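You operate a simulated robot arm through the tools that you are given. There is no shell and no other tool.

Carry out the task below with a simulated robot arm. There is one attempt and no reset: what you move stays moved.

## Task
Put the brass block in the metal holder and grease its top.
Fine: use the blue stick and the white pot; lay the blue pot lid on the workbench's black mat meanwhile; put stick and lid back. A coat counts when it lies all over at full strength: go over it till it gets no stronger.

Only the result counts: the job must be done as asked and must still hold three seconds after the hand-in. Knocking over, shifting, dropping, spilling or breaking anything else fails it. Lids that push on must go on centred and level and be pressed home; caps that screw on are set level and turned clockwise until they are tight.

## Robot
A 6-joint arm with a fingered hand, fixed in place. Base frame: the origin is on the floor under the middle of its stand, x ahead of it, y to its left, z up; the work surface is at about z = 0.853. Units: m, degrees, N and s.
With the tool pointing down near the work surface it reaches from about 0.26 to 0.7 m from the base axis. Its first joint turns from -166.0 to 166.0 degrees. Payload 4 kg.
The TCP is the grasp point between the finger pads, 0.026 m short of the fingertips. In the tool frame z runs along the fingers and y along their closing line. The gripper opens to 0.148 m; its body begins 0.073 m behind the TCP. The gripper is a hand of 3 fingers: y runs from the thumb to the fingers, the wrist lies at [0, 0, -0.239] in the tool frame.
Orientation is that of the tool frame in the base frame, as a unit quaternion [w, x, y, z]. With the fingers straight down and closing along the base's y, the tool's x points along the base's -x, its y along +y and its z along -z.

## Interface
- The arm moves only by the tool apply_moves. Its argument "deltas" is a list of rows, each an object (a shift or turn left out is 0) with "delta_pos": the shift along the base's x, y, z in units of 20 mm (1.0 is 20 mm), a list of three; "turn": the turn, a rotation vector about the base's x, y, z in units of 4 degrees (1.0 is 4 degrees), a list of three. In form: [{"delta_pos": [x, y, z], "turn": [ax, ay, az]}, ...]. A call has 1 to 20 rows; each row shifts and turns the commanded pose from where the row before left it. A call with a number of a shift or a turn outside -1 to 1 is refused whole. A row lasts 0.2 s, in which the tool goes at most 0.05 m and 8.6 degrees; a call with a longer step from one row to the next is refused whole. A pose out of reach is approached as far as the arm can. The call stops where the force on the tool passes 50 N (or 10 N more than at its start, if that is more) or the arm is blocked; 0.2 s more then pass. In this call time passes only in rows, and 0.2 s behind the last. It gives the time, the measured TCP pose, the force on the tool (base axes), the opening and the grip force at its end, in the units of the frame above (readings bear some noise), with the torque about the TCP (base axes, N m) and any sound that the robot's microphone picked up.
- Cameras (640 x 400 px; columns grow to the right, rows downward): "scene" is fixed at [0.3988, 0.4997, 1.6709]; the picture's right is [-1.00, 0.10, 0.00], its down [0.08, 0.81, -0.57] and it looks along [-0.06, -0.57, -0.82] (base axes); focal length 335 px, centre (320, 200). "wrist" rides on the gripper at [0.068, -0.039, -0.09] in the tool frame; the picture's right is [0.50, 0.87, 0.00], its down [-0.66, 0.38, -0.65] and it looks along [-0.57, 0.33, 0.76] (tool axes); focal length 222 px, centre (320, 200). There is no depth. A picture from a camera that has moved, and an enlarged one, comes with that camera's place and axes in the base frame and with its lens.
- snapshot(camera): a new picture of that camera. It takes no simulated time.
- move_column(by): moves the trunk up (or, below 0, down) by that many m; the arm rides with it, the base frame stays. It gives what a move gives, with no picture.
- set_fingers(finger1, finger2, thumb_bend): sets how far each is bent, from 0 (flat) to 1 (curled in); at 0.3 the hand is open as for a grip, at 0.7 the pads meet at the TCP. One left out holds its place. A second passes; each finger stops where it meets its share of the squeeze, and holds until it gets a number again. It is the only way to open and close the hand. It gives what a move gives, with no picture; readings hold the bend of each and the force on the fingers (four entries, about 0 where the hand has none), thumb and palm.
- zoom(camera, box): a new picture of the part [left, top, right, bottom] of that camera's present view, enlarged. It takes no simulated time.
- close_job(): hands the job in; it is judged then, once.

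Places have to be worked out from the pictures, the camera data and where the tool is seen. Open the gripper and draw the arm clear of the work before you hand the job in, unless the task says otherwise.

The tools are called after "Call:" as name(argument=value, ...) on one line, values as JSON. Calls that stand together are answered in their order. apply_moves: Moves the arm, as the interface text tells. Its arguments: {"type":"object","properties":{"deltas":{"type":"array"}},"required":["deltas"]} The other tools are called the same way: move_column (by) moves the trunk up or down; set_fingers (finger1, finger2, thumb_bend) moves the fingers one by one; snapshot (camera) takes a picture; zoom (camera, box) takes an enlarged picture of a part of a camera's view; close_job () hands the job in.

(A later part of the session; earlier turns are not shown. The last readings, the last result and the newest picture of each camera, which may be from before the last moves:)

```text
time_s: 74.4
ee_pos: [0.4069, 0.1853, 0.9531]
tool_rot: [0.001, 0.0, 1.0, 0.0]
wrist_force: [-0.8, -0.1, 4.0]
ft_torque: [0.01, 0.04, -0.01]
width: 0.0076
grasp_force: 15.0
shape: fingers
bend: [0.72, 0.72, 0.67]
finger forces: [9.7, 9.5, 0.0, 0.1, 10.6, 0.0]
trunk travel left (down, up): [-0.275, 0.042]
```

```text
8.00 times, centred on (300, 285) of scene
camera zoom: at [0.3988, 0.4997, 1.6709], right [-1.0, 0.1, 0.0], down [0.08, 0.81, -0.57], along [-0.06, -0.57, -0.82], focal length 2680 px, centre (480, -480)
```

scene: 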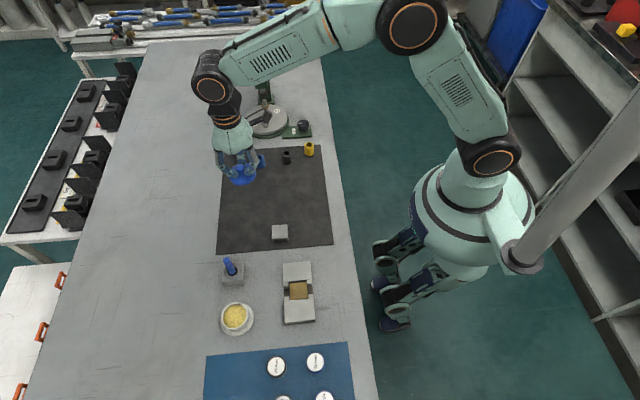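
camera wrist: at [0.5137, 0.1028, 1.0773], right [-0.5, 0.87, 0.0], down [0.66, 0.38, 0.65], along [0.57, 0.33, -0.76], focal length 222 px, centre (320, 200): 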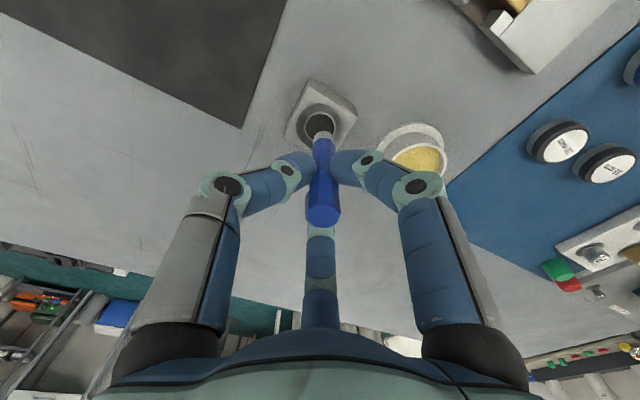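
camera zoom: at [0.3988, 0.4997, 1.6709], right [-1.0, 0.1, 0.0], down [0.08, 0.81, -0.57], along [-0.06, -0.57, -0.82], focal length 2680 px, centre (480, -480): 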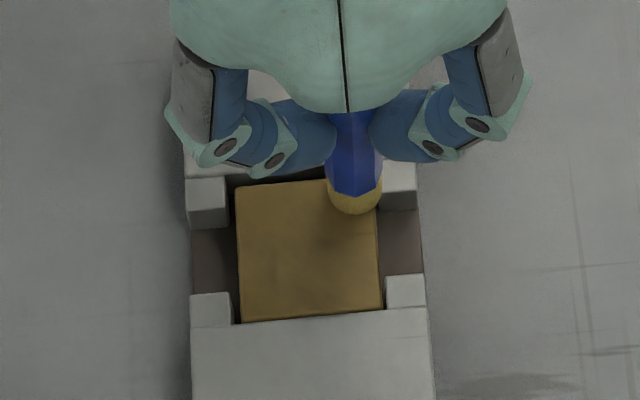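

Contact at 4 N. I make a first slow stroke along +x across the rear of the block's top and check forces.

Call:
apply_moves(deltas=[{"delta_pos": [0.2, 0, 0]}, {"delta_pos": [0.2, 0, 0]}, {"delta_pos": [0.2, 0, 0]}, {"delta_pos": [0.2, 0, 0]}, {"delta_pos": [0.2, 0, 0]}, {"delta_pos": [0.2, 0, 0]}, {"delta_pos": [0.2, 0, 0]}])

Call:
zoom(camera="scene", box=[270, 260, 330, 310])

Call:
zoom(camera="wrist", box=[240, 60, 400, 220])

```text
time_s: 76.0
ee_pos: [0.4354, 0.1851, 0.9524]
tool_rot: [0.0, -0.001, 1.0, -0.001]
wrist_force: [-2.2, -0.4, 4.7]
ft_torque: [0.0, 0.14, 0.03]
width: 0.0067
grasp_force: 16.7
shape: fingers
bend: [0.73, 0.64, 0.67]
finger forces: [13.4, 8.9, 0.0, 0.0, 10.4, 0.0]
trunk travel left (down, up): [-0.275, 0.042]
```

```text
8.00 times, centred on (300, 285) of scene
camera zoom: at [0.3988, 0.4997, 1.6709], right [-1.0, 0.1, 0.0], down [0.08, 0.81, -0.57], along [-0.06, -0.57, -0.82], focal length 2680 px, centre (480, -480)
```

zoom: 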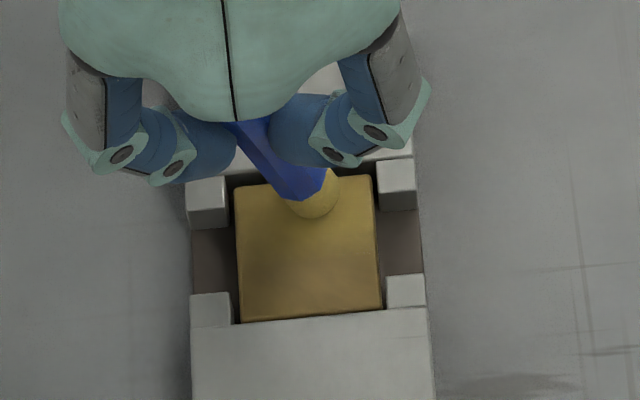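

```text
2.50 times, centred on (320, 140) of wrist
camera zoom: at [0.3673, 0.1458, 1.0415], right [-0.5, 0.87, 0.0], down [0.65, 0.38, 0.65], along [0.57, 0.33, -0.76], focal length 555 px, centre (320, 350)
```

zoom: 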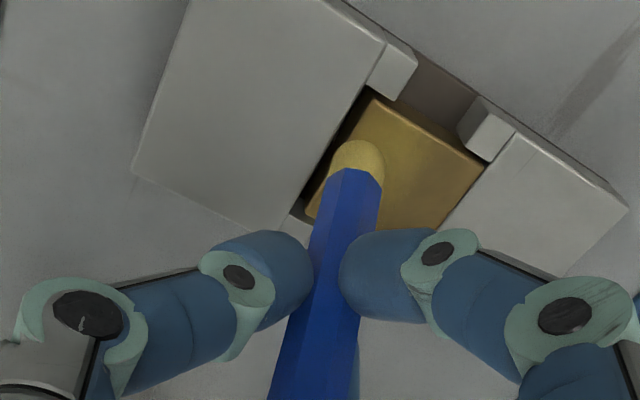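

The stick tilted in the grip under the drag (tip lagging ~14 mm), so 4–5 N is too much for dragging. I move the hand back in -x by 14 mm with the tip held by friction to straighten it, then lift off and inspect.

Call:
apply_moves(deltas=[{"delta_pos": [-0.2, 0, 0]}, {"delta_pos": [-0.2, 0, 0]}, {"delta_pos": [-0.2, 0, 0]}, {"delta_pos": [-0.1, 0, 0]}])

Call:
zoom(camera="scene", box=[270, 260, 330, 310])

Call:
zoom(camera="wrist", box=[240, 60, 400, 220])

```text
time_s: 77.0
ee_pos: [0.4211, 0.1868, 0.953]
tool_rot: [0.0, 0.0, 1.0, 0.0]
wrist_force: [-0.6, 0.6, 3.6]
ft_torque: [0.02, -0.05, 0.04]
width: 0.0072
grasp_force: 14.7
shape: fingers
bend: [0.72, 0.64, 0.67]
finger forces: [9.0, 10.2, 0.0, 0.0, 10.3, 0.0]
trunk travel left (down, up): [-0.275, 0.042]
```

```text
8.00 times, centred on (300, 285) of scene
camera zoom: at [0.3988, 0.4997, 1.6709], right [-1.0, 0.1, 0.0], down [0.08, 0.81, -0.57], along [-0.06, -0.57, -0.82], focal length 2680 px, centre (480, -480)
```

zoom: 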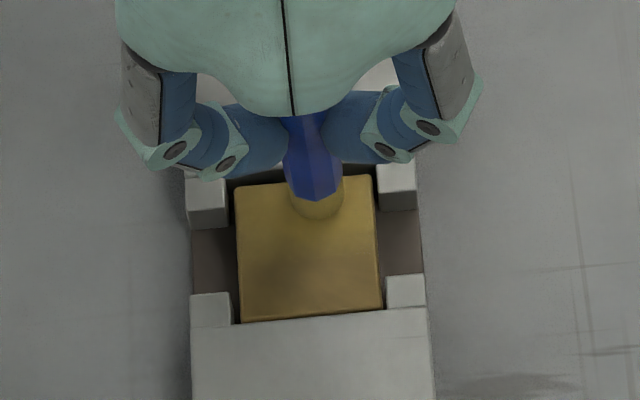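

```text
2.50 times, centred on (320, 140) of wrist
camera zoom: at [0.3531, 0.1459, 1.0417], right [-0.5, 0.87, 0.0], down [0.65, 0.38, 0.65], along [0.57, 0.33, -0.76], focal length 555 px, centre (320, 350)
```

zoom: 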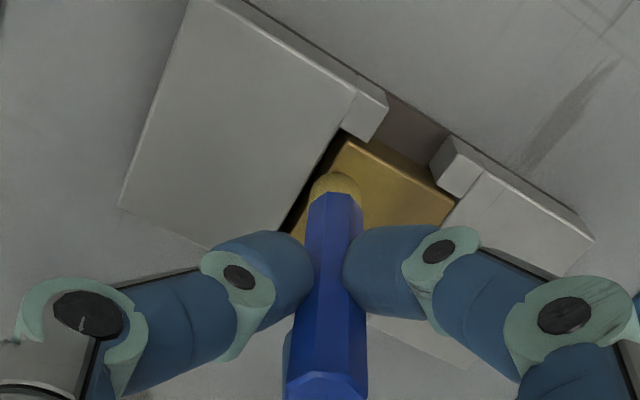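

Straight again, and the rear part of the top is already turning yellow. I lighten the contact by ~0.5 mm and stroke along +y to see whether it tracks without tilting.

Call:
apply_moves(deltas=[{"delta_pos": [0, 0, 0.025]}, {"delta_pos": [0, 0.25, 0]}, {"delta_pos": [0, 0.25, 0]}, {"delta_pos": [0, 0.25, 0]}, {"delta_pos": [0, 0.25, 0]}])

Call:
zoom(camera="scene", box=[270, 260, 330, 310])

Call:
zoom(camera="wrist", box=[240, 60, 400, 220])

```text
time_s: 78.2
ee_pos: [0.4211, 0.206, 0.9526]
tool_rot: [0.0, 0.0, 1.0, 0.0]
wrist_force: [0.1, -1.6, 8.2]
ft_torque: [-0.19, 0.01, -0.03]
width: 0.0069
grasp_force: 17.1
shape: fingers
bend: [0.72, 0.63, 0.72]
finger forces: [8.9, 10.0, 0.0, 0.0, 15.4, 0.0]
trunk travel left (down, up): [-0.275, 0.042]
```

```text
8.00 times, centred on (300, 285) of scene
camera zoom: at [0.3988, 0.4997, 1.6709], right [-1.0, 0.1, 0.0], down [0.08, 0.81, -0.57], along [-0.06, -0.57, -0.82], focal length 2680 px, centre (480, -480)
```

zoom: 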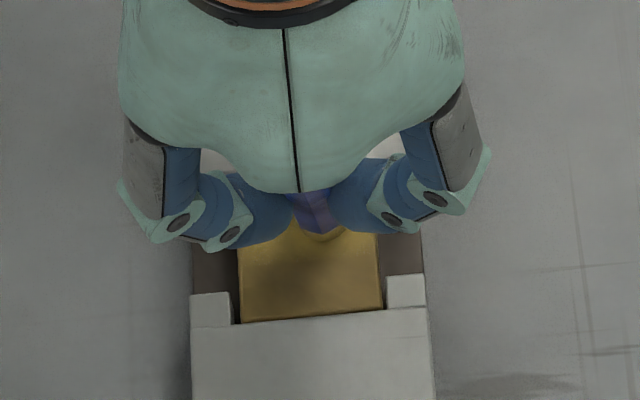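

```text
2.50 times, centred on (320, 140) of wrist
camera zoom: at [0.3528, 0.166, 1.0417], right [-0.5, 0.87, 0.0], down [0.65, 0.38, 0.65], along [0.57, 0.33, -0.76], focal length 555 px, centre (320, 350)
```

zoom: 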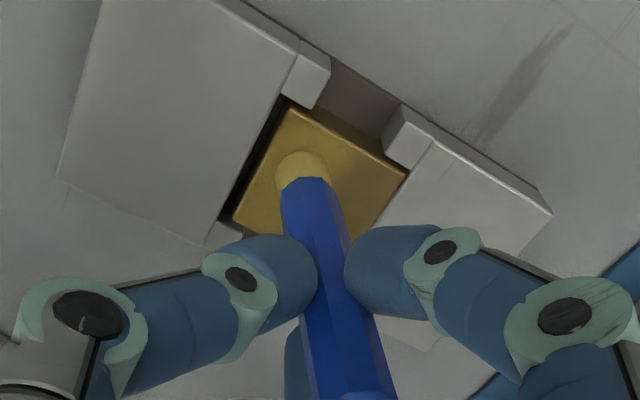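

The tip again trails the hand and the normal force rose to 8 N as the stick swung through vertical. I'll use one-way, trailing strokes with lighter pressure: raise ~1 mm and continue the drag in +y.

Call:
apply_moves(deltas=[{"delta_pos": [0, 0, 0.05]}, {"delta_pos": [0, 0.15, 0]}, {"delta_pos": [0, 0.2, 0]}, {"delta_pos": [0, 0.2, 0]}])

Call:
zoom(camera="wrist", box=[240, 60, 400, 220])

Call:
zoom(camera="scene", box=[270, 260, 330, 310])

```text
time_s: 79.2
ee_pos: [0.4192, 0.2171, 0.9546]
tool_rot: [0.0, 0.0, 1.0, 0.0]
wrist_force: [-0.7, -0.2, 0.2]
ft_torque: [-0.04, 0.01, 0.02]
width: 0.007
grasp_force: 12.9
shape: fingers
bend: [0.72, 0.63, 0.67]
finger forces: [8.2, 8.8, 0.1, 0.0, 9.6, 0.0]
trunk travel left (down, up): [-0.275, 0.042]
```

```text
2.50 times, centred on (320, 140) of wrist
camera zoom: at [0.3526, 0.1763, 1.0433], right [-0.5, 0.87, 0.0], down [0.65, 0.38, 0.65], along [0.57, 0.33, -0.76], focal length 555 px, centre (320, 350)
```

zoom: 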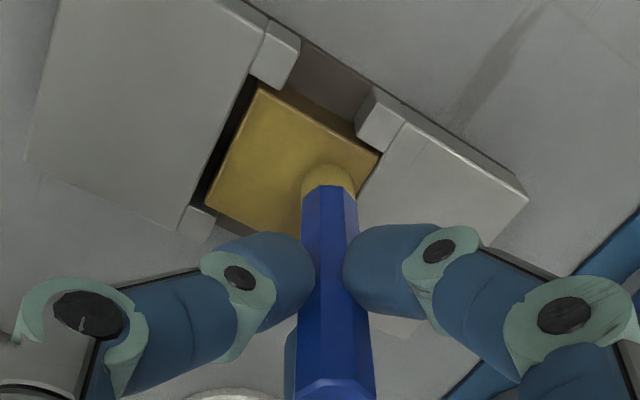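

```text
8.00 times, centred on (300, 285) of scene
camera zoom: at [0.3988, 0.4997, 1.6709], right [-1.0, 0.1, 0.0], down [0.08, 0.81, -0.57], along [-0.06, -0.57, -0.82], focal length 2680 px, centre (480, -480)
```

zoom: 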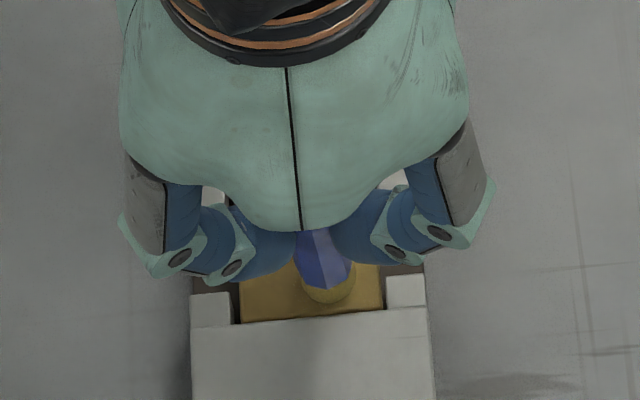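

Once unloaded the stick sprang back upright, so the tilt is just finger compliance: light contact will track well. I press ~0.6 mm and run a light raster over the front half of the top.

Call:
apply_moves(deltas=[{"delta_pos": [0, 0, -0.03]}, {"delta_pos": [0.4, -0.06, 0]}, {"delta_pos": [0.42, -0.07, 0]}, {"delta_pos": [-0.37, 0, 0]}, {"delta_pos": [-0.37, 0, 0]}, {"delta_pos": [-0.37, 0, 0]}, {"delta_pos": [-0.37, 0, 0]}, {"delta_pos": [0, -0.35, 0]}, {"delta_pos": [0.37, 0, 0]}, {"delta_pos": [0.37, 0, 0]}, {"delta_pos": [0.37, 0, 0]}, {"delta_pos": [0.37, 0, 0]}])

Call:
zoom(camera="wrist", box=[240, 60, 400, 220])

Call:
zoom(camera="scene", box=[270, 260, 330, 310])

```text
time_s: 81.8
ee_pos: [0.4368, 0.2077, 0.9535]
tool_rot: [0.0, 0.001, 1.0, 0.0]
wrist_force: [0.8, -0.1, -1.2]
ft_torque: [0.01, -0.01, -0.02]
width: 0.0071
grasp_force: 12.9
shape: fingers
bend: [0.72, 0.63, 0.67]
finger forces: [8.2, 8.7, 0.0, 0.0, 9.5, 0.1]
trunk travel left (down, up): [-0.275, 0.042]
```

```text
2.50 times, centred on (320, 140) of wrist
camera zoom: at [0.3693, 0.1677, 1.0423], right [-0.5, 0.87, 0.0], down [0.66, 0.38, 0.65], along [0.57, 0.33, -0.76], focal length 555 px, centre (320, 350)
```

zoom: 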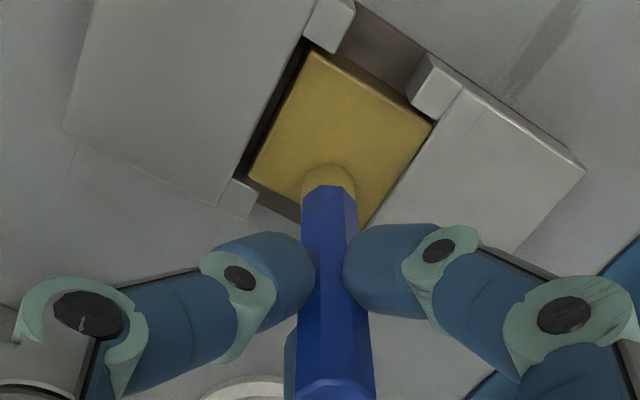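

```text
8.00 times, centred on (300, 285) of scene
camera zoom: at [0.3988, 0.4997, 1.6709], right [-1.0, 0.1, 0.0], down [0.08, 0.81, -0.57], along [-0.06, -0.57, -0.82], focal length 2680 px, centre (480, -480)
```

zoom: 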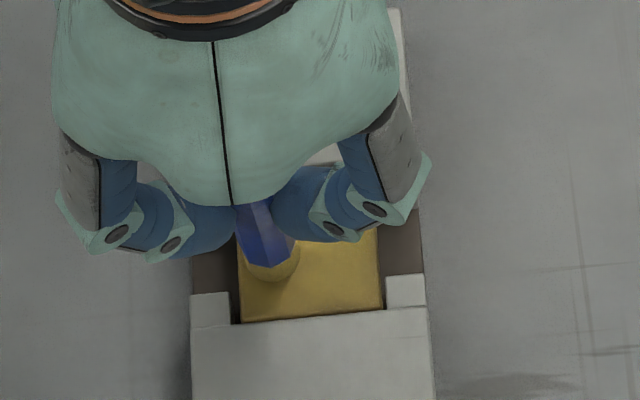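

Force reads about zero, so contact may have been lost. I lower in 0.5 mm steps to regain a light touch.

Call:
apply_moves(deltas=[{"delta_pos": [0, 0, -0.03]}])

Call:
apply_moves(deltas=[{"delta_pos": [0, 0, -0.03]}])

```text
time_s: 82.2
ee_pos: [0.436, 0.2066, 0.9528]
tool_rot: [0.0, 0.001, 1.0, 0.0]
wrist_force: [-0.2, 0.1, 1.5]
ft_torque: [0.0, 0.02, -0.03]
width: 0.0071
grasp_force: 13.0
shape: fingers
bend: [0.72, 0.63, 0.67]
finger forces: [8.4, 8.8, 0.0, 0.1, 9.6, 0.0]
trunk travel left (down, up): [-0.275, 0.042]
```

```text
time_s: 82.6
ee_pos: [0.4377, 0.2062, 0.9516]
tool_rot: [0.0, 0.001, 1.0, 0.0]
wrist_force: [-0.6, 0.2, 4.0]
ft_torque: [0.03, 0.03, 0.0]
width: 0.007
grasp_force: 14.4
shape: fingers
bend: [0.72, 0.63, 0.67]
finger forces: [9.2, 9.3, 0.0, 0.1, 10.3, 0.0]
trunk travel left (down, up): [-0.275, 0.042]
```

Contact regained (4 N). I ease off slightly and continue the raster backward across the block.

Call:
apply_moves(deltas=[{"delta_pos": [0.15, 0, 0.015]}, {"delta_pos": [-0.36, 0, 0]}, {"delta_pos": [-0.36, 0, 0]}, {"delta_pos": [-0.36, 0, 0]}, {"delta_pos": [-0.36, 0, 0]}, {"delta_pos": [-0.36, 0, 0]}, {"delta_pos": [0, -0.35, 0]}, {"delta_pos": [0.36, 0, 0]}, {"delta_pos": [0.36, 0, 0]}, {"delta_pos": [0.36, 0, 0]}, {"delta_pos": [0.36, 0, 0]}, {"delta_pos": [0.36, 0, 0]}])

Call:
zoom(camera="wrist", box=[240, 60, 400, 220])

Call:
zoom(camera="scene", box=[270, 260, 330, 310])

```text
time_s: 85.2
ee_pos: [0.4388, 0.1996, 0.9512]
tool_rot: [0.0, 0.0, 1.0, 0.0]
wrist_force: [-1.4, -0.3, 4.2]
ft_torque: [0.04, 0.17, 0.04]
width: 0.0055
grasp_force: 15.5
shape: fingers
bend: [0.73, 0.63, 0.67]
finger forces: [12.5, 8.7, 0.0, 0.0, 8.9, 0.1]
trunk travel left (down, up): [-0.275, 0.042]
```

```text
2.50 times, centred on (320, 140) of wrist
camera zoom: at [0.3716, 0.1592, 1.041], right [-0.5, 0.87, 0.0], down [0.66, 0.38, 0.65], along [0.57, 0.33, -0.76], focal length 555 px, centre (320, 350)
```

zoom: 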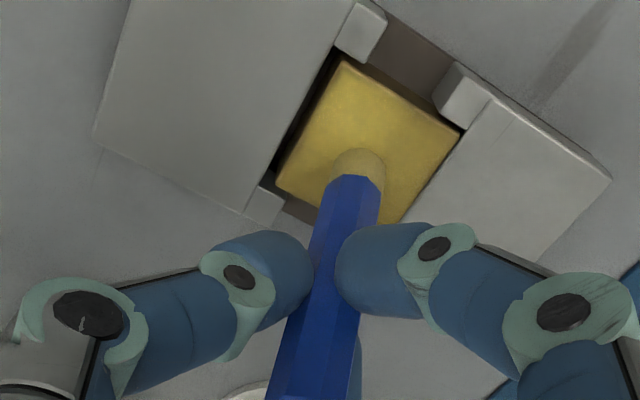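

```text
8.00 times, centred on (300, 285) of scene
camera zoom: at [0.3988, 0.4997, 1.6709], right [-1.0, 0.1, 0.0], down [0.08, 0.81, -0.57], along [-0.06, -0.57, -0.82], focal length 2680 px, centre (480, -480)
```

zoom: 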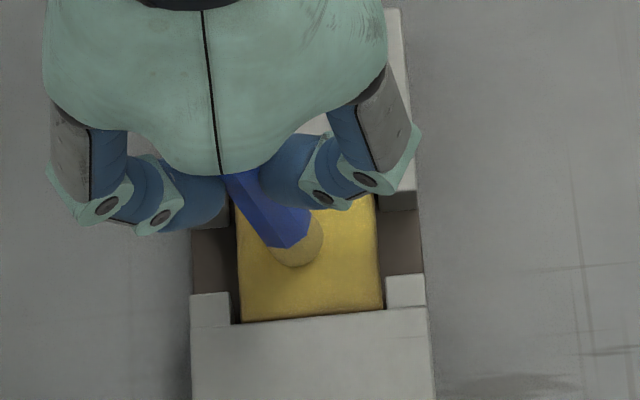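

The coat is building to bright yellow. The tip trails ~10 mm at 4 N, so I ease off and overtravel to reach the side edges, continuing to the rear lines.

Call:
apply_moves(deltas=[{"delta_pos": [0.2, 0, 0.02]}, {"delta_pos": [0.2, 0, 0]}, {"delta_pos": [0, -0.35, 0]}, {"delta_pos": [-0.4, 0, 0]}, {"delta_pos": [-0.4, 0, 0]}, {"delta_pos": [-0.4, 0, 0]}, {"delta_pos": [-0.4, 0, 0]}, {"delta_pos": [-0.4, 0, 0]}, {"delta_pos": [-0.3, 0, 0]}, {"delta_pos": [0, -0.35, 0]}, {"delta_pos": [0.4, 0, 0]}, {"delta_pos": [0.4, 0, 0]}, {"delta_pos": [0.4, 0, 0]}, {"delta_pos": [0.4, 0, 0]}, {"delta_pos": [0.4, 0, 0]}, {"delta_pos": [0.3, 0, 0]}])

Call:
zoom(camera="wrist", box=[240, 60, 400, 220])

Call:
zoom(camera="scene", box=[270, 260, 330, 310])

```text
time_s: 88.6
ee_pos: [0.4487, 0.1858, 0.9524]
tool_rot: [0.0, 0.0, 1.0, 0.0]
wrist_force: [-0.8, -0.4, 0.6]
ft_torque: [-0.03, 0.06, -0.01]
width: 0.0056
grasp_force: 13.4
shape: fingers
bend: [0.72, 0.63, 0.68]
finger forces: [8.8, 8.9, 0.0, 0.0, 8.8, 0.0]
trunk travel left (down, up): [-0.275, 0.042]
```

```text
2.50 times, centred on (320, 140) of wrist
camera zoom: at [0.3815, 0.1461, 1.0413], right [-0.5, 0.87, 0.0], down [0.66, 0.38, 0.65], along [0.57, 0.33, -0.76], focal length 555 px, centre (320, 350)
```

zoom: 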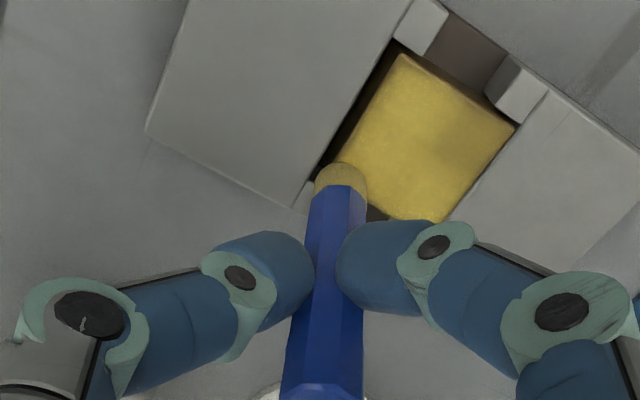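

```text
8.00 times, centred on (300, 285) of scene
camera zoom: at [0.3988, 0.4997, 1.6709], right [-1.0, 0.1, 0.0], down [0.08, 0.81, -0.57], along [-0.06, -0.57, -0.82], focal length 2680 px, centre (480, -480)
```

zoom: 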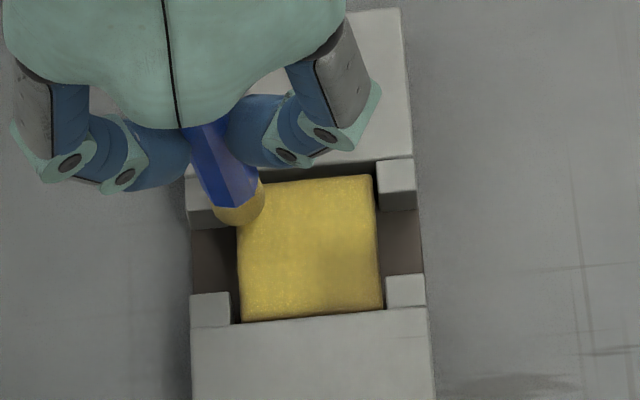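

The whole top is now bright yellow. I lift off to inspect evenness and the tip.

Call:
apply_moves(deltas=[{"delta_pos": [0, 0, 0.3]}, {"delta_pos": [0, 0, 0.7]}, {"delta_pos": [0.4, -0.4, 0.8]}, {"delta_pos": [0.5, -0.6, 0.4]}, {"delta_pos": [0.5, -0.6, 0]}])

Call:
snapshot(camera="wrist")

Call:
zoom(camera="scene", box=[270, 260, 330, 310])

Call:
zoom(camera="scene", box=[200, 280, 280, 340])

```text
time_s: 89.8
ee_pos: [0.4777, 0.1531, 0.9943]
tool_rot: [0.0, 0.001, 1.0, 0.0]
wrist_force: [0.7, 0.6, -0.7]
ft_torque: [0.02, 0.0, -0.01]
width: 0.0056
grasp_force: 13.1
shape: fingers
bend: [0.72, 0.63, 0.68]
finger forces: [8.4, 9.1, 0.1, 0.0, 8.6, 0.1]
trunk travel left (down, up): [-0.275, 0.042]
```

```text
taken
camera wrist: at [0.411, 0.1138, 1.0848], right [-0.5, 0.87, 0.0], down [0.66, 0.38, 0.65], along [0.57, 0.33, -0.76], focal length 222 px, centre (320, 200)
```

wrist: 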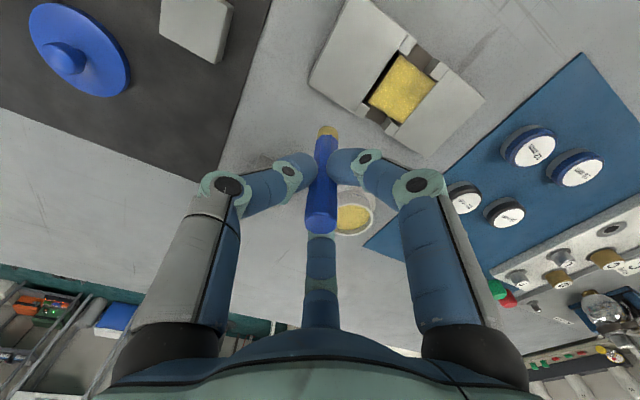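

```text
8.00 times, centred on (300, 285) of scene
camera zoom: at [0.3988, 0.4997, 1.6709], right [-1.0, 0.1, 0.0], down [0.08, 0.81, -0.57], along [-0.06, -0.57, -0.82], focal length 2680 px, centre (480, -480)
```

zoom: 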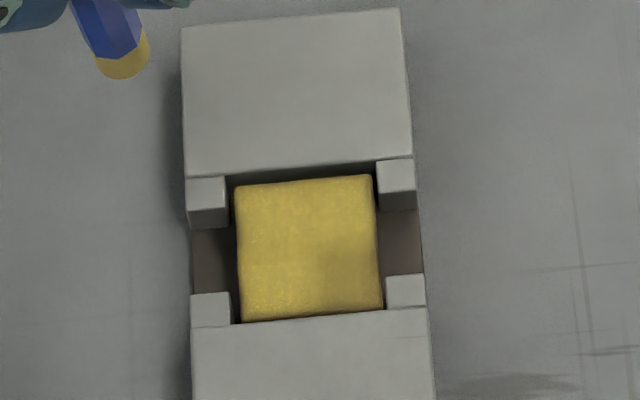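

```text
6.67 times, centred on (240, 310) of scene
camera zoom: at [0.3988, 0.4997, 1.6709], right [-1.0, 0.1, 0.0], down [0.08, 0.81, -0.57], along [-0.06, -0.57, -0.82], focal length 2234 px, centre (853, -533)
```

zoom: 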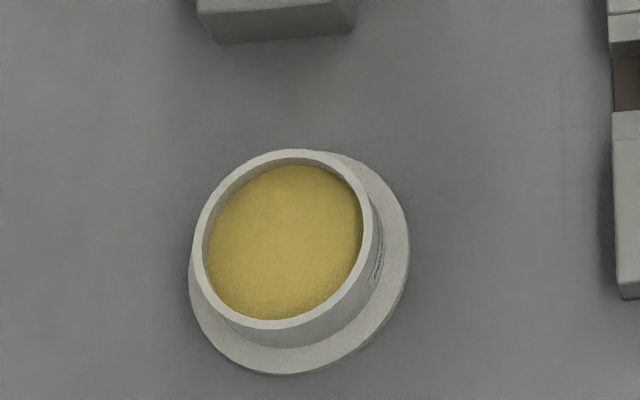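

The coat covers everything but a patch on the -x side (right-middle in the scene) looks weaker. I zoom in for detail.

Call:
zoom(camera="scene", box=[284, 276, 324, 301])

Call:
zoom(camera="wrist", box=[350, 40, 450, 130])

Call:
zoom(camera="wrist", box=[290, 110, 380, 240])

```text
16.00 times, centred on (304, 288) of scene
camera zoom: at [0.3988, 0.4997, 1.6709], right [-1.0, 0.1, 0.0], down [0.08, 0.81, -0.57], along [-0.06, -0.57, -0.82], focal length 5361 px, centre (576, -1216)
```

zoom: 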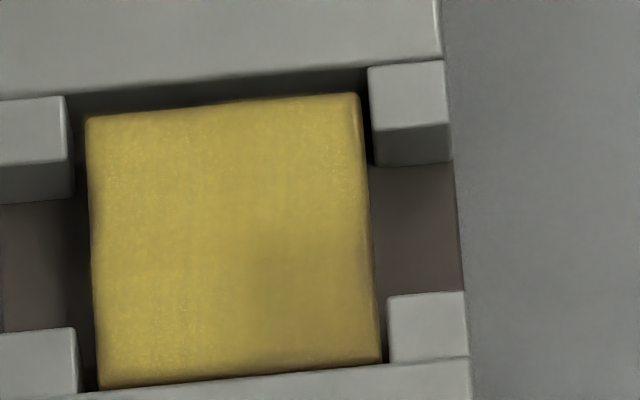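

```text
4.44 times, centred on (400, 85) of wrist
camera zoom: at [0.411, 0.1138, 1.0848], right [-0.5, 0.87, 0.0], down [0.66, 0.38, 0.65], along [0.57, 0.33, -0.76], focal length 987 px, centre (-36, 711)
```

zoom: 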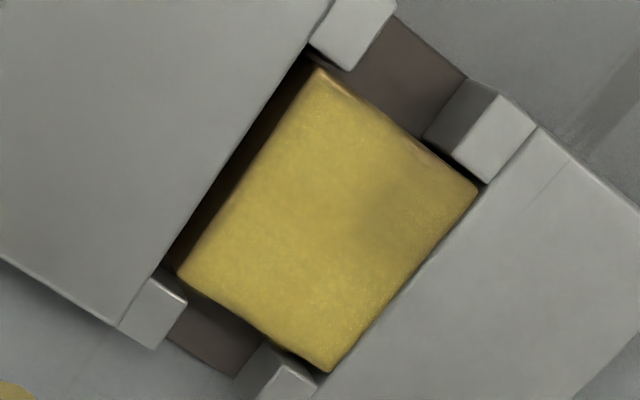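

```text
3.08 times, centred on (335, 175) of wrist
camera zoom: at [0.411, 0.1138, 1.0848], right [-0.5, 0.87, 0.0], down [0.66, 0.38, 0.65], along [0.57, 0.33, -0.76], focal length 684 px, centre (274, 277)
```

zoom: 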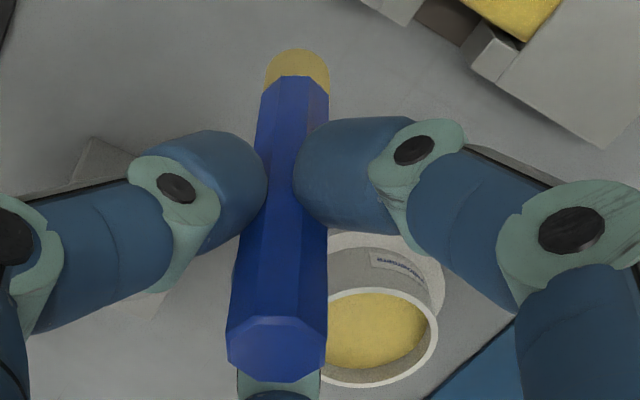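

A weaker patch remains in the -x,+y quadrant. I reload the tip in the pot first, then go over everything again.

Call:
apply_moves(deltas=[{"delta_pos": [0.6, 0.6, 0]}, {"delta_pos": [0.85, 0.85, 0]}, {"delta_pos": [0.85, 0.85, 0]}, {"delta_pos": [0.85, 0.85, 0]}, {"delta_pos": [0.85, 0.85, 0]}, {"delta_pos": [0.68, 0.71, 0]}, {"delta_pos": [0, 0, -0.7]}, {"delta_pos": [0, 0, -0.7]}, {"delta_pos": [0, 0, -0.3]}])

Call:
zoom(camera="wrist", box=[240, 60, 400, 220])

Call:
zoom(camera="scene", box=[210, 280, 270, 330])

```text
time_s: 91.8
ee_pos: [0.57, 0.248, 0.9646]
tool_rot: [0.0, 0.0, 1.0, 0.0]
wrist_force: [-0.7, -0.5, -0.5]
ft_torque: [0.03, -0.03, -0.01]
width: 0.0054
grasp_force: 13.0
shape: fingers
bend: [0.72, 0.63, 0.68]
finger forces: [8.2, 9.4, 0.0, 0.0, 8.6, 0.0]
trunk travel left (down, up): [-0.275, 0.042]
```

```text
2.50 times, centred on (320, 140) of wrist
camera zoom: at [0.5025, 0.2087, 1.0539], right [-0.5, 0.87, 0.0], down [0.66, 0.38, 0.65], along [0.57, 0.33, -0.76], focal length 555 px, centre (320, 350)
```

zoom: 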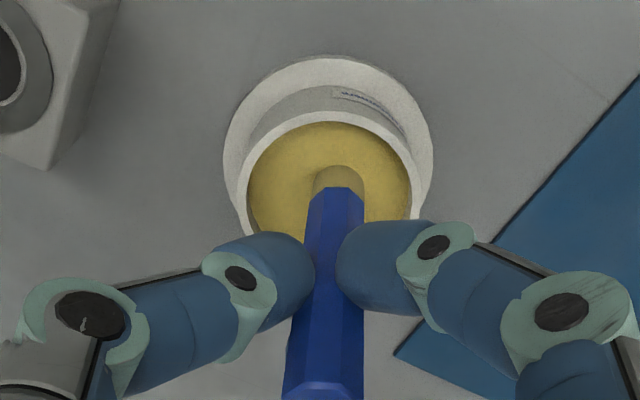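

```text
8.00 times, centred on (240, 305) of scene
camera zoom: at [0.3988, 0.4997, 1.6709], right [-1.0, 0.1, 0.0], down [0.08, 0.81, -0.57], along [-0.06, -0.57, -0.82], focal length 2680 px, centre (960, -640)
```

zoom: 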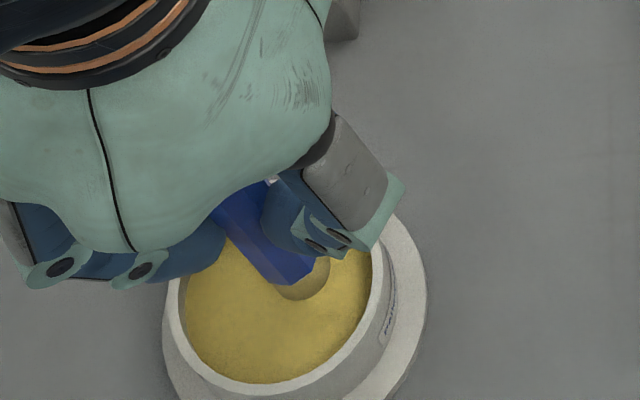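

The tip is over the grease (stick slightly skewed in the grip now). I lower gently to touch the grease again.

Call:
apply_moves(deltas=[{"delta_pos": [0, 0, -0.2]}, {"delta_pos": [0, 0, -0.2]}, {"delta_pos": [0, 0, -0.1]}])

Call:
apply_moves(deltas=[{"delta_pos": [0, 0, -0.06]}])

Call:
zoom(camera="scene", box=[210, 280, 270, 330])

```text
time_s: 92.6
ee_pos: [0.57, 0.2477, 0.954]
tool_rot: [0.0, 0.001, 1.0, 0.0]
wrist_force: [0.5, 0.0, -1.7]
ft_torque: [-0.01, 0.0, 0.0]
width: 0.0056
grasp_force: 12.7
shape: fingers
bend: [0.72, 0.63, 0.68]
finger forces: [8.2, 9.4, 0.0, 0.0, 8.6, 0.1]
trunk travel left (down, up): [-0.275, 0.042]
```

```text
time_s: 93.0
ee_pos: [0.5696, 0.247, 0.9517]
tool_rot: [0.001, 0.001, 1.0, -0.001]
wrist_force: [-0.5, 0.1, 5.7]
ft_torque: [0.0, -0.02, -0.03]
width: 0.0053
grasp_force: 13.9
shape: fingers
bend: [0.72, 0.63, 0.68]
finger forces: [9.1, 9.8, 0.1, 0.1, 9.6, 0.0]
trunk travel left (down, up): [-0.275, 0.042]
```

```text
8.00 times, centred on (240, 305) of scene
camera zoom: at [0.3988, 0.4997, 1.6709], right [-1.0, 0.1, 0.0], down [0.08, 0.81, -0.57], along [-0.06, -0.57, -0.82], focal length 2680 px, centre (960, -640)
```

zoom: 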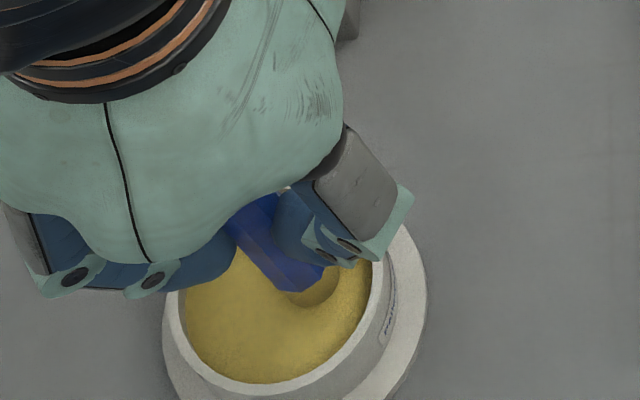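

Reloaded. I lift out and move back above the block's -x,+y quadrant.

Call:
apply_moves(deltas=[{"delta_pos": [0, 0, 0.2]}, {"delta_pos": [0, 0, 0.7]}, {"delta_pos": [0, 0, 0.8]}, {"delta_pos": [-0.5, -0.1, 0]}, {"delta_pos": [-0.9, -0.2, 0]}, {"delta_pos": [-0.9, -0.22, 0]}, {"delta_pos": [-0.9, -0.22, 0]}, {"delta_pos": [-0.9, -0.22, 0]}, {"delta_pos": [-0.9, -0.22, 0]}, {"delta_pos": [-0.9, -0.22, 0]}, {"delta_pos": [-0.9, -0.22, 0]}, {"delta_pos": [-0.7, -0.15, 0]}, {"delta_pos": [-0.3, -0.06, 0]}, {"delta_pos": [0, 0, -0.7]}, {"delta_pos": [0, 0, -0.6]}])

Call:
zoom(camera="wrist", box=[240, 60, 400, 220])

Call:
zoom(camera="scene", box=[270, 260, 330, 310])

```text
time_s: 96.2
ee_pos: [0.4145, 0.2124, 0.9591]
tool_rot: [0.0, -0.001, 1.0, 0.0]
wrist_force: [0.1, 0.2, 0.6]
ft_torque: [0.0, 0.01, 0.03]
width: 0.0051
grasp_force: 13.4
shape: fingers
bend: [0.72, 0.63, 0.68]
finger forces: [8.0, 9.9, 0.0, 0.0, 8.8, 0.0]
trunk travel left (down, up): [-0.275, 0.042]
```

```text
2.50 times, centred on (320, 140) of wrist
camera zoom: at [0.3467, 0.1721, 1.0482], right [-0.5, 0.87, 0.0], down [0.65, 0.38, 0.65], along [0.57, 0.33, -0.76], focal length 555 px, centre (320, 350)
```

zoom: 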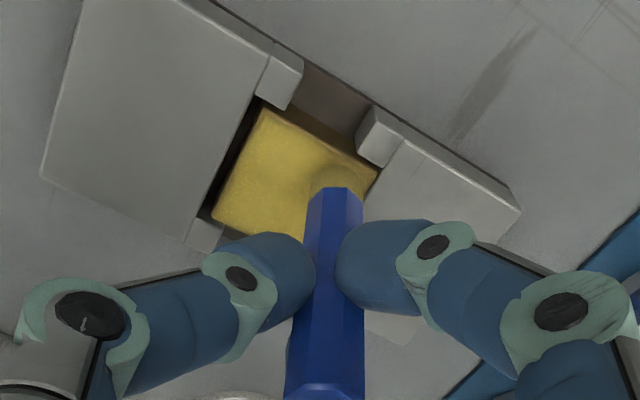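

```text
8.00 times, centred on (300, 285) of scene
camera zoom: at [0.3988, 0.4997, 1.6709], right [-1.0, 0.1, 0.0], down [0.08, 0.81, -0.57], along [-0.06, -0.57, -0.82], focal length 2680 px, centre (480, -480)
```

zoom: 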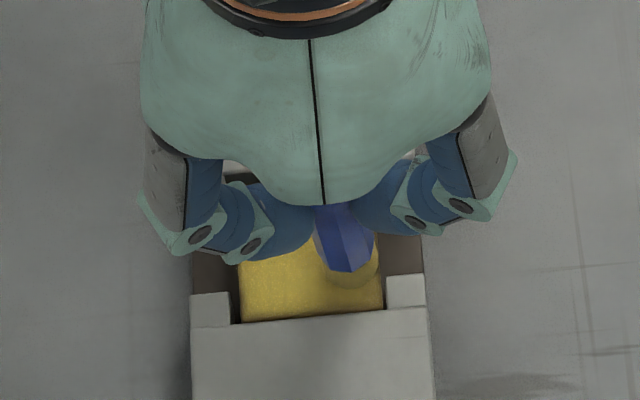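

Tip is above the weak quadrant. I lower to light contact.

Call:
apply_moves(deltas=[{"delta_pos": [0, 0, -0.15]}, {"delta_pos": [0, 0, -0.1]}])

Call:
apply_moves(deltas=[{"delta_pos": [0, 0, -0.05]}])

Call:
apply_moves(deltas=[{"delta_pos": [0, 0, -0.04]}])

```text
time_s: 96.8
ee_pos: [0.4133, 0.2118, 0.9547]
tool_rot: [-0.001, 0.0, 1.0, 0.0]
wrist_force: [0.1, -0.6, -1.3]
ft_torque: [0.0, 0.02, 0.0]
width: 0.0052
grasp_force: 13.4
shape: fingers
bend: [0.72, 0.63, 0.68]
finger forces: [8.1, 9.9, 0.0, 0.0, 8.8, 0.1]
trunk travel left (down, up): [-0.275, 0.042]
```

```text
time_s: 97.2
ee_pos: [0.4131, 0.2116, 0.9542]
tool_rot: [0.0, 0.0, 1.0, 0.0]
wrist_force: [-0.3, 0.2, -0.6]
ft_torque: [0.0, 0.03, 0.01]
width: 0.0055
grasp_force: 13.0
shape: fingers
bend: [0.72, 0.63, 0.68]
finger forces: [8.1, 9.8, 0.0, 0.0, 8.7, 0.0]
trunk travel left (down, up): [-0.275, 0.042]
```

```text
time_s: 97.6
ee_pos: [0.4127, 0.2121, 0.9521]
tool_rot: [0.0, 0.0, 1.0, 0.0]
wrist_force: [-0.8, 0.0, -0.5]
ft_torque: [0.02, 0.0, 0.02]
width: 0.0052
grasp_force: 13.3
shape: fingers
bend: [0.72, 0.63, 0.68]
finger forces: [8.1, 9.8, 0.0, 0.1, 8.8, 0.0]
trunk travel left (down, up): [-0.275, 0.042]
```

Call:
apply_moves(deltas=[{"delta_pos": [0, 0, -0.04]}])

Call:
apply_moves(deltas=[{"delta_pos": [0, 0, -0.03]}])

```text
time_s: 98.0
ee_pos: [0.4142, 0.2114, 0.9523]
tool_rot: [0.001, 0.0, 1.0, 0.0]
wrist_force: [0.0, -0.7, 5.2]
ft_torque: [-0.02, 0.04, 0.0]
width: 0.0052
grasp_force: 14.0
shape: fingers
bend: [0.72, 0.63, 0.68]
finger forces: [8.8, 9.9, 0.0, 0.1, 9.4, 0.0]
trunk travel left (down, up): [-0.275, 0.042]
```

```text
time_s: 98.4
ee_pos: [0.4147, 0.2112, 0.9508]
tool_rot: [0.0, 0.0, 1.0, 0.0]
wrist_force: [-0.8, 0.0, 9.0]
ft_torque: [0.01, -0.01, -0.03]
width: 0.0047
grasp_force: 15.1
shape: fingers
bend: [0.73, 0.63, 0.68]
finger forces: [9.6, 10.6, 0.0, 0.0, 10.3, 0.0]
trunk travel left (down, up): [-0.275, 0.042]
```

Contact is firm at 9 N; I ease off ~0.7 mm and raster again with overtravel over the front and middle lines.

Call:
apply_moves(deltas=[{"delta_pos": [0, 0, 0.035]}, {"delta_pos": [-0.2, 0, 0]}, {"delta_pos": [0.38, 0, 0]}, {"delta_pos": [0.38, 0, 0]}, {"delta_pos": [0.38, 0, 0]}, {"delta_pos": [0.38, 0, 0]}, {"delta_pos": [0.38, 0, 0]}, {"delta_pos": [0, -0.3, 0]}, {"delta_pos": [-0.42, 0, 0]}, {"delta_pos": [-0.42, 0, 0]}, {"delta_pos": [-0.42, 0, 0]}, {"delta_pos": [-0.42, 0, 0]}, {"delta_pos": [-0.42, 0, 0]}])

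Call:
zoom(camera="wrist", box=[240, 60, 400, 220])

Call:
zoom(camera="scene", box=[270, 260, 330, 310])

```text
time_s: 101.2
ee_pos: [0.4048, 0.2058, 0.9511]
tool_rot: [0.0, 0.0, 1.0, 0.0]
wrist_force: [0.9, 0.3, 4.6]
ft_torque: [0.03, -0.08, 0.03]
width: 0.0053
grasp_force: 14.0
shape: fingers
bend: [0.72, 0.72, 0.68]
finger forces: [7.9, 11.4, 0.1, 0.1, 9.4, 0.0]
trunk travel left (down, up): [-0.275, 0.042]
```

```text
2.50 times, centred on (320, 140) of wrist
camera zoom: at [0.3374, 0.1651, 1.0408], right [-0.5, 0.87, 0.0], down [0.65, 0.38, 0.65], along [0.57, 0.33, -0.76], focal length 555 px, centre (320, 350)
```

zoom: 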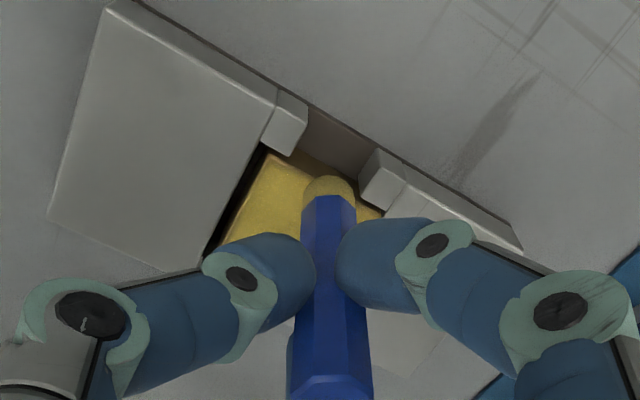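

```text
8.00 times, centred on (300, 285) of scene
camera zoom: at [0.3988, 0.4997, 1.6709], right [-1.0, 0.1, 0.0], down [0.08, 0.81, -0.57], along [-0.06, -0.57, -0.82], focal length 2680 px, centre (480, -480)
```

zoom: 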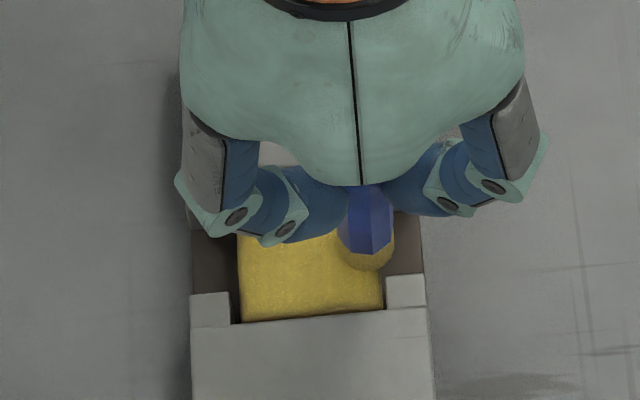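

Tracking well now; the tip reached the -x edge. I continue the remaining middle and rear lines.

Call:
apply_moves(deltas=[{"delta_pos": [0, -0.3, 0]}, {"delta_pos": [0.42, 0, 0]}, {"delta_pos": [0.42, 0, 0]}, {"delta_pos": [0.42, 0, 0]}, {"delta_pos": [0.42, 0, 0]}, {"delta_pos": [0.42, 0, 0]}, {"delta_pos": [0, -0.3, 0]}, {"delta_pos": [-0.4, 0, 0]}, {"delta_pos": [-0.4, 0, 0]}, {"delta_pos": [-0.4, 0, 0]}, {"delta_pos": [-0.4, 0, 0]}, {"delta_pos": [-0.4, 0, 0]}, {"delta_pos": [0, -0.3, 0]}, {"delta_pos": [0.4, 0, 0]}, {"delta_pos": [0.4, 0, 0]}, {"delta_pos": [0.4, 0, 0]}, {"delta_pos": [0.4, 0, 0]}, {"delta_pos": [0.3, 0, 0]}])

Call:
zoom(camera="wrist", box=[240, 60, 400, 220])

Call:
zoom(camera="scene", box=[270, 260, 330, 310])

```text
time_s: 105.0
ee_pos: [0.4473, 0.1881, 0.9502]
tool_rot: [0.0, 0.0, 1.0, 0.0]
wrist_force: [-1.5, -0.7, 4.5]
ft_torque: [0.0, 0.16, 0.01]
width: 0.0045
grasp_force: 15.1
shape: fingers
bend: [0.73, 0.63, 0.68]
finger forces: [12.1, 9.1, 0.0, 0.1, 9.0, 0.0]
trunk travel left (down, up): [-0.275, 0.042]
```

```text
2.50 times, centred on (320, 140) of wrist
camera zoom: at [0.3786, 0.148, 1.0401], right [-0.5, 0.87, 0.0], down [0.66, 0.38, 0.65], along [0.57, 0.33, -0.76], focal length 555 px, centre (320, 350)
```

zoom: 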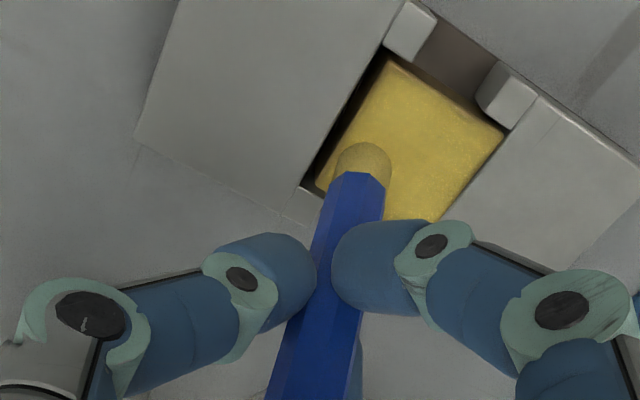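

```text
8.00 times, centred on (300, 285) of scene
camera zoom: at [0.3988, 0.4997, 1.6709], right [-1.0, 0.1, 0.0], down [0.08, 0.81, -0.57], along [-0.06, -0.57, -0.82], focal length 2680 px, centre (480, -480)
```

zoom: 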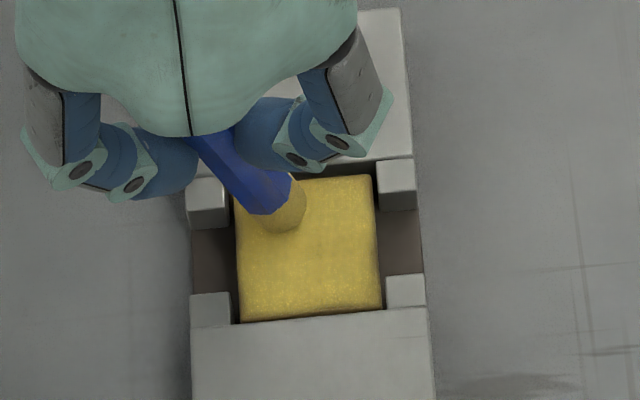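

Uniform bright yellow now. I extend +x to reach the +x edge and drag forward along that edge, then inspect.

Call:
apply_moves(deltas=[{"delta_pos": [0.2, 0, 0.01]}, {"delta_pos": [0.2, 0, 0]}, {"delta_pos": [0, 0.3, 0]}, {"delta_pos": [0, 0.35, 0]}, {"delta_pos": [0, 0.35, 0]}, {"delta_pos": [0, 0.35, 0]}, {"delta_pos": [0, 0.35, 0]}, {"delta_pos": [0, 0.2, 0]}])

Call:
zoom(camera="wrist", box=[240, 60, 400, 220])

Call:
zoom(camera="scene", box=[270, 260, 330, 310])

```text
time_s: 106.8
ee_pos: [0.4542, 0.2262, 0.9511]
tool_rot: [0.001, 0.0, 1.0, 0.0]
wrist_force: [0.9, -0.6, 2.3]
ft_torque: [-0.04, 0.02, -0.02]
width: 0.0045
grasp_force: 13.7
shape: fingers
bend: [0.73, 0.63, 0.68]
finger forces: [8.0, 9.5, 0.0, 0.0, 9.9, 0.0]
trunk travel left (down, up): [-0.275, 0.042]
```

```text
2.50 times, centred on (320, 140) of wrist
camera zoom: at [0.3868, 0.186, 1.0412], right [-0.5, 0.87, 0.0], down [0.65, 0.38, 0.65], along [0.57, 0.33, -0.76], focal length 555 px, centre (320, 350)
```

zoom: 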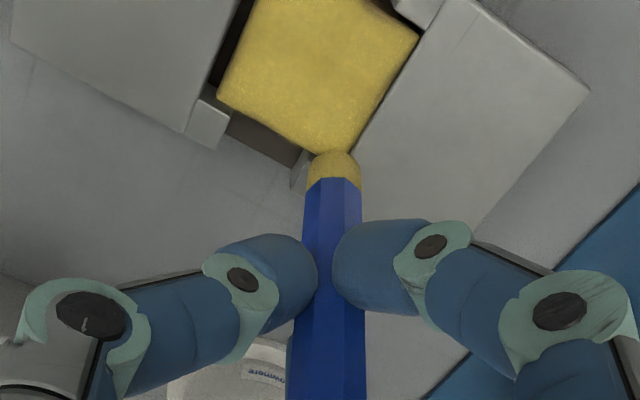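

```text
8.00 times, centred on (300, 285) of scene
camera zoom: at [0.3988, 0.4997, 1.6709], right [-1.0, 0.1, 0.0], down [0.08, 0.81, -0.57], along [-0.06, -0.57, -0.82], focal length 2680 px, centre (480, -480)
```

zoom: 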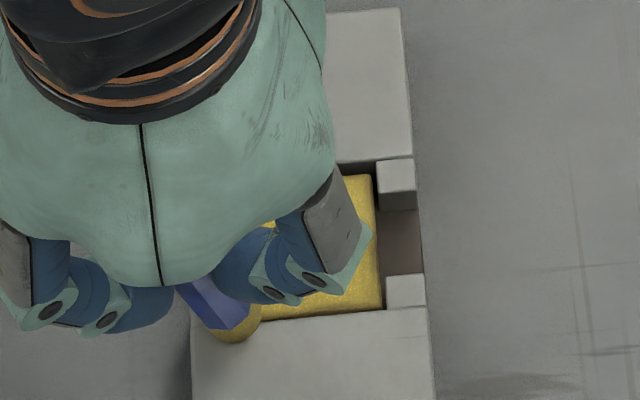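

The tip overran onto the lug beyond the corner. I lift off straight away and inspect the coat and the holder.

Call:
apply_moves(deltas=[{"delta_pos": [0, 0, 0.3]}, {"delta_pos": [0, 0, 0.8]}, {"delta_pos": [0.5, -0.5, 0.8]}, {"delta_pos": [0.7, -0.8, 0]}, {"delta_pos": [0.7, -0.8, 0]}, {"delta_pos": [0.4, -0.6, 0]}])

Call:
zoom(camera="scene", box=[284, 276, 324, 301])

Call:
snapshot(camera="wrist")

Call:
zoom(camera="scene", box=[260, 250, 340, 330])

```text
time_s: 108.2
ee_pos: [0.4998, 0.1718, 0.9895]
tool_rot: [0.0, 0.0, 1.0, 0.0]
wrist_force: [0.1, 0.4, 0.2]
ft_torque: [0.0, 0.03, 0.01]
width: 0.0042
grasp_force: 13.2
shape: fingers
bend: [0.72, 0.63, 0.68]
finger forces: [7.9, 9.6, 0.0, 0.0, 8.7, 0.1]
trunk travel left (down, up): [-0.275, 0.042]
```

```text
16.00 times, centred on (304, 288) of scene
camera zoom: at [0.3988, 0.4997, 1.6709], right [-1.0, 0.1, 0.0], down [0.08, 0.81, -0.57], along [-0.06, -0.57, -0.82], focal length 5361 px, centre (576, -1216)
```

zoom: 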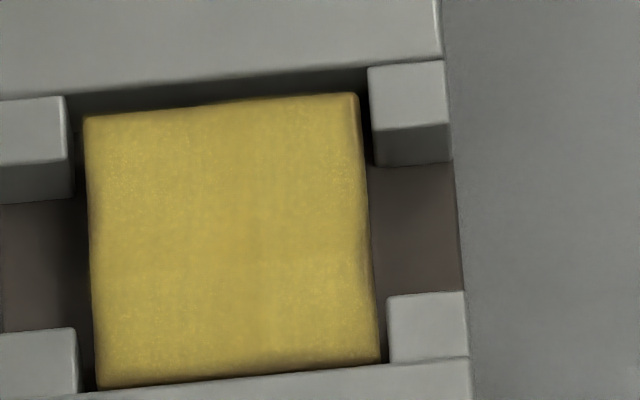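

```text
taken
camera wrist: at [0.4314, 0.1321, 1.0796], right [-0.5, 0.87, 0.0], down [0.66, 0.38, 0.65], along [0.57, 0.33, -0.76], focal length 222 px, centre (320, 200)
```

wrist: 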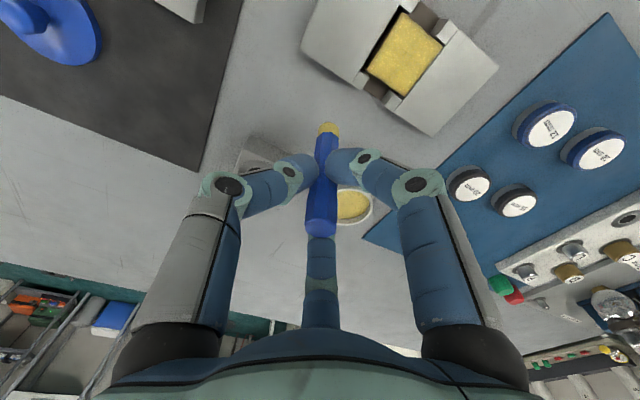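

```text
5.00 times, centred on (300, 290) of scene
camera zoom: at [0.3988, 0.4997, 1.6709], right [-1.0, 0.1, 0.0], down [0.08, 0.81, -0.57], along [-0.06, -0.57, -0.82], focal length 1675 px, centre (420, -250)
```

zoom: 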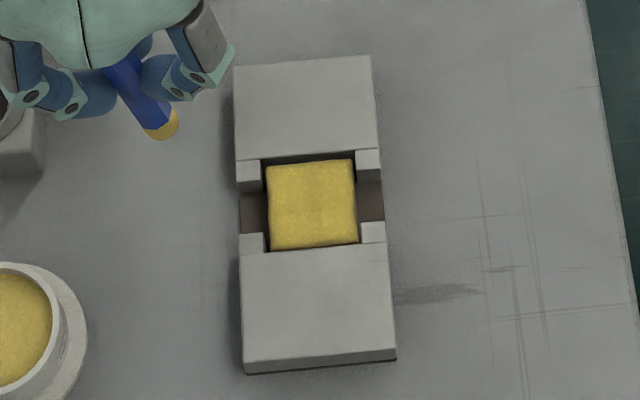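

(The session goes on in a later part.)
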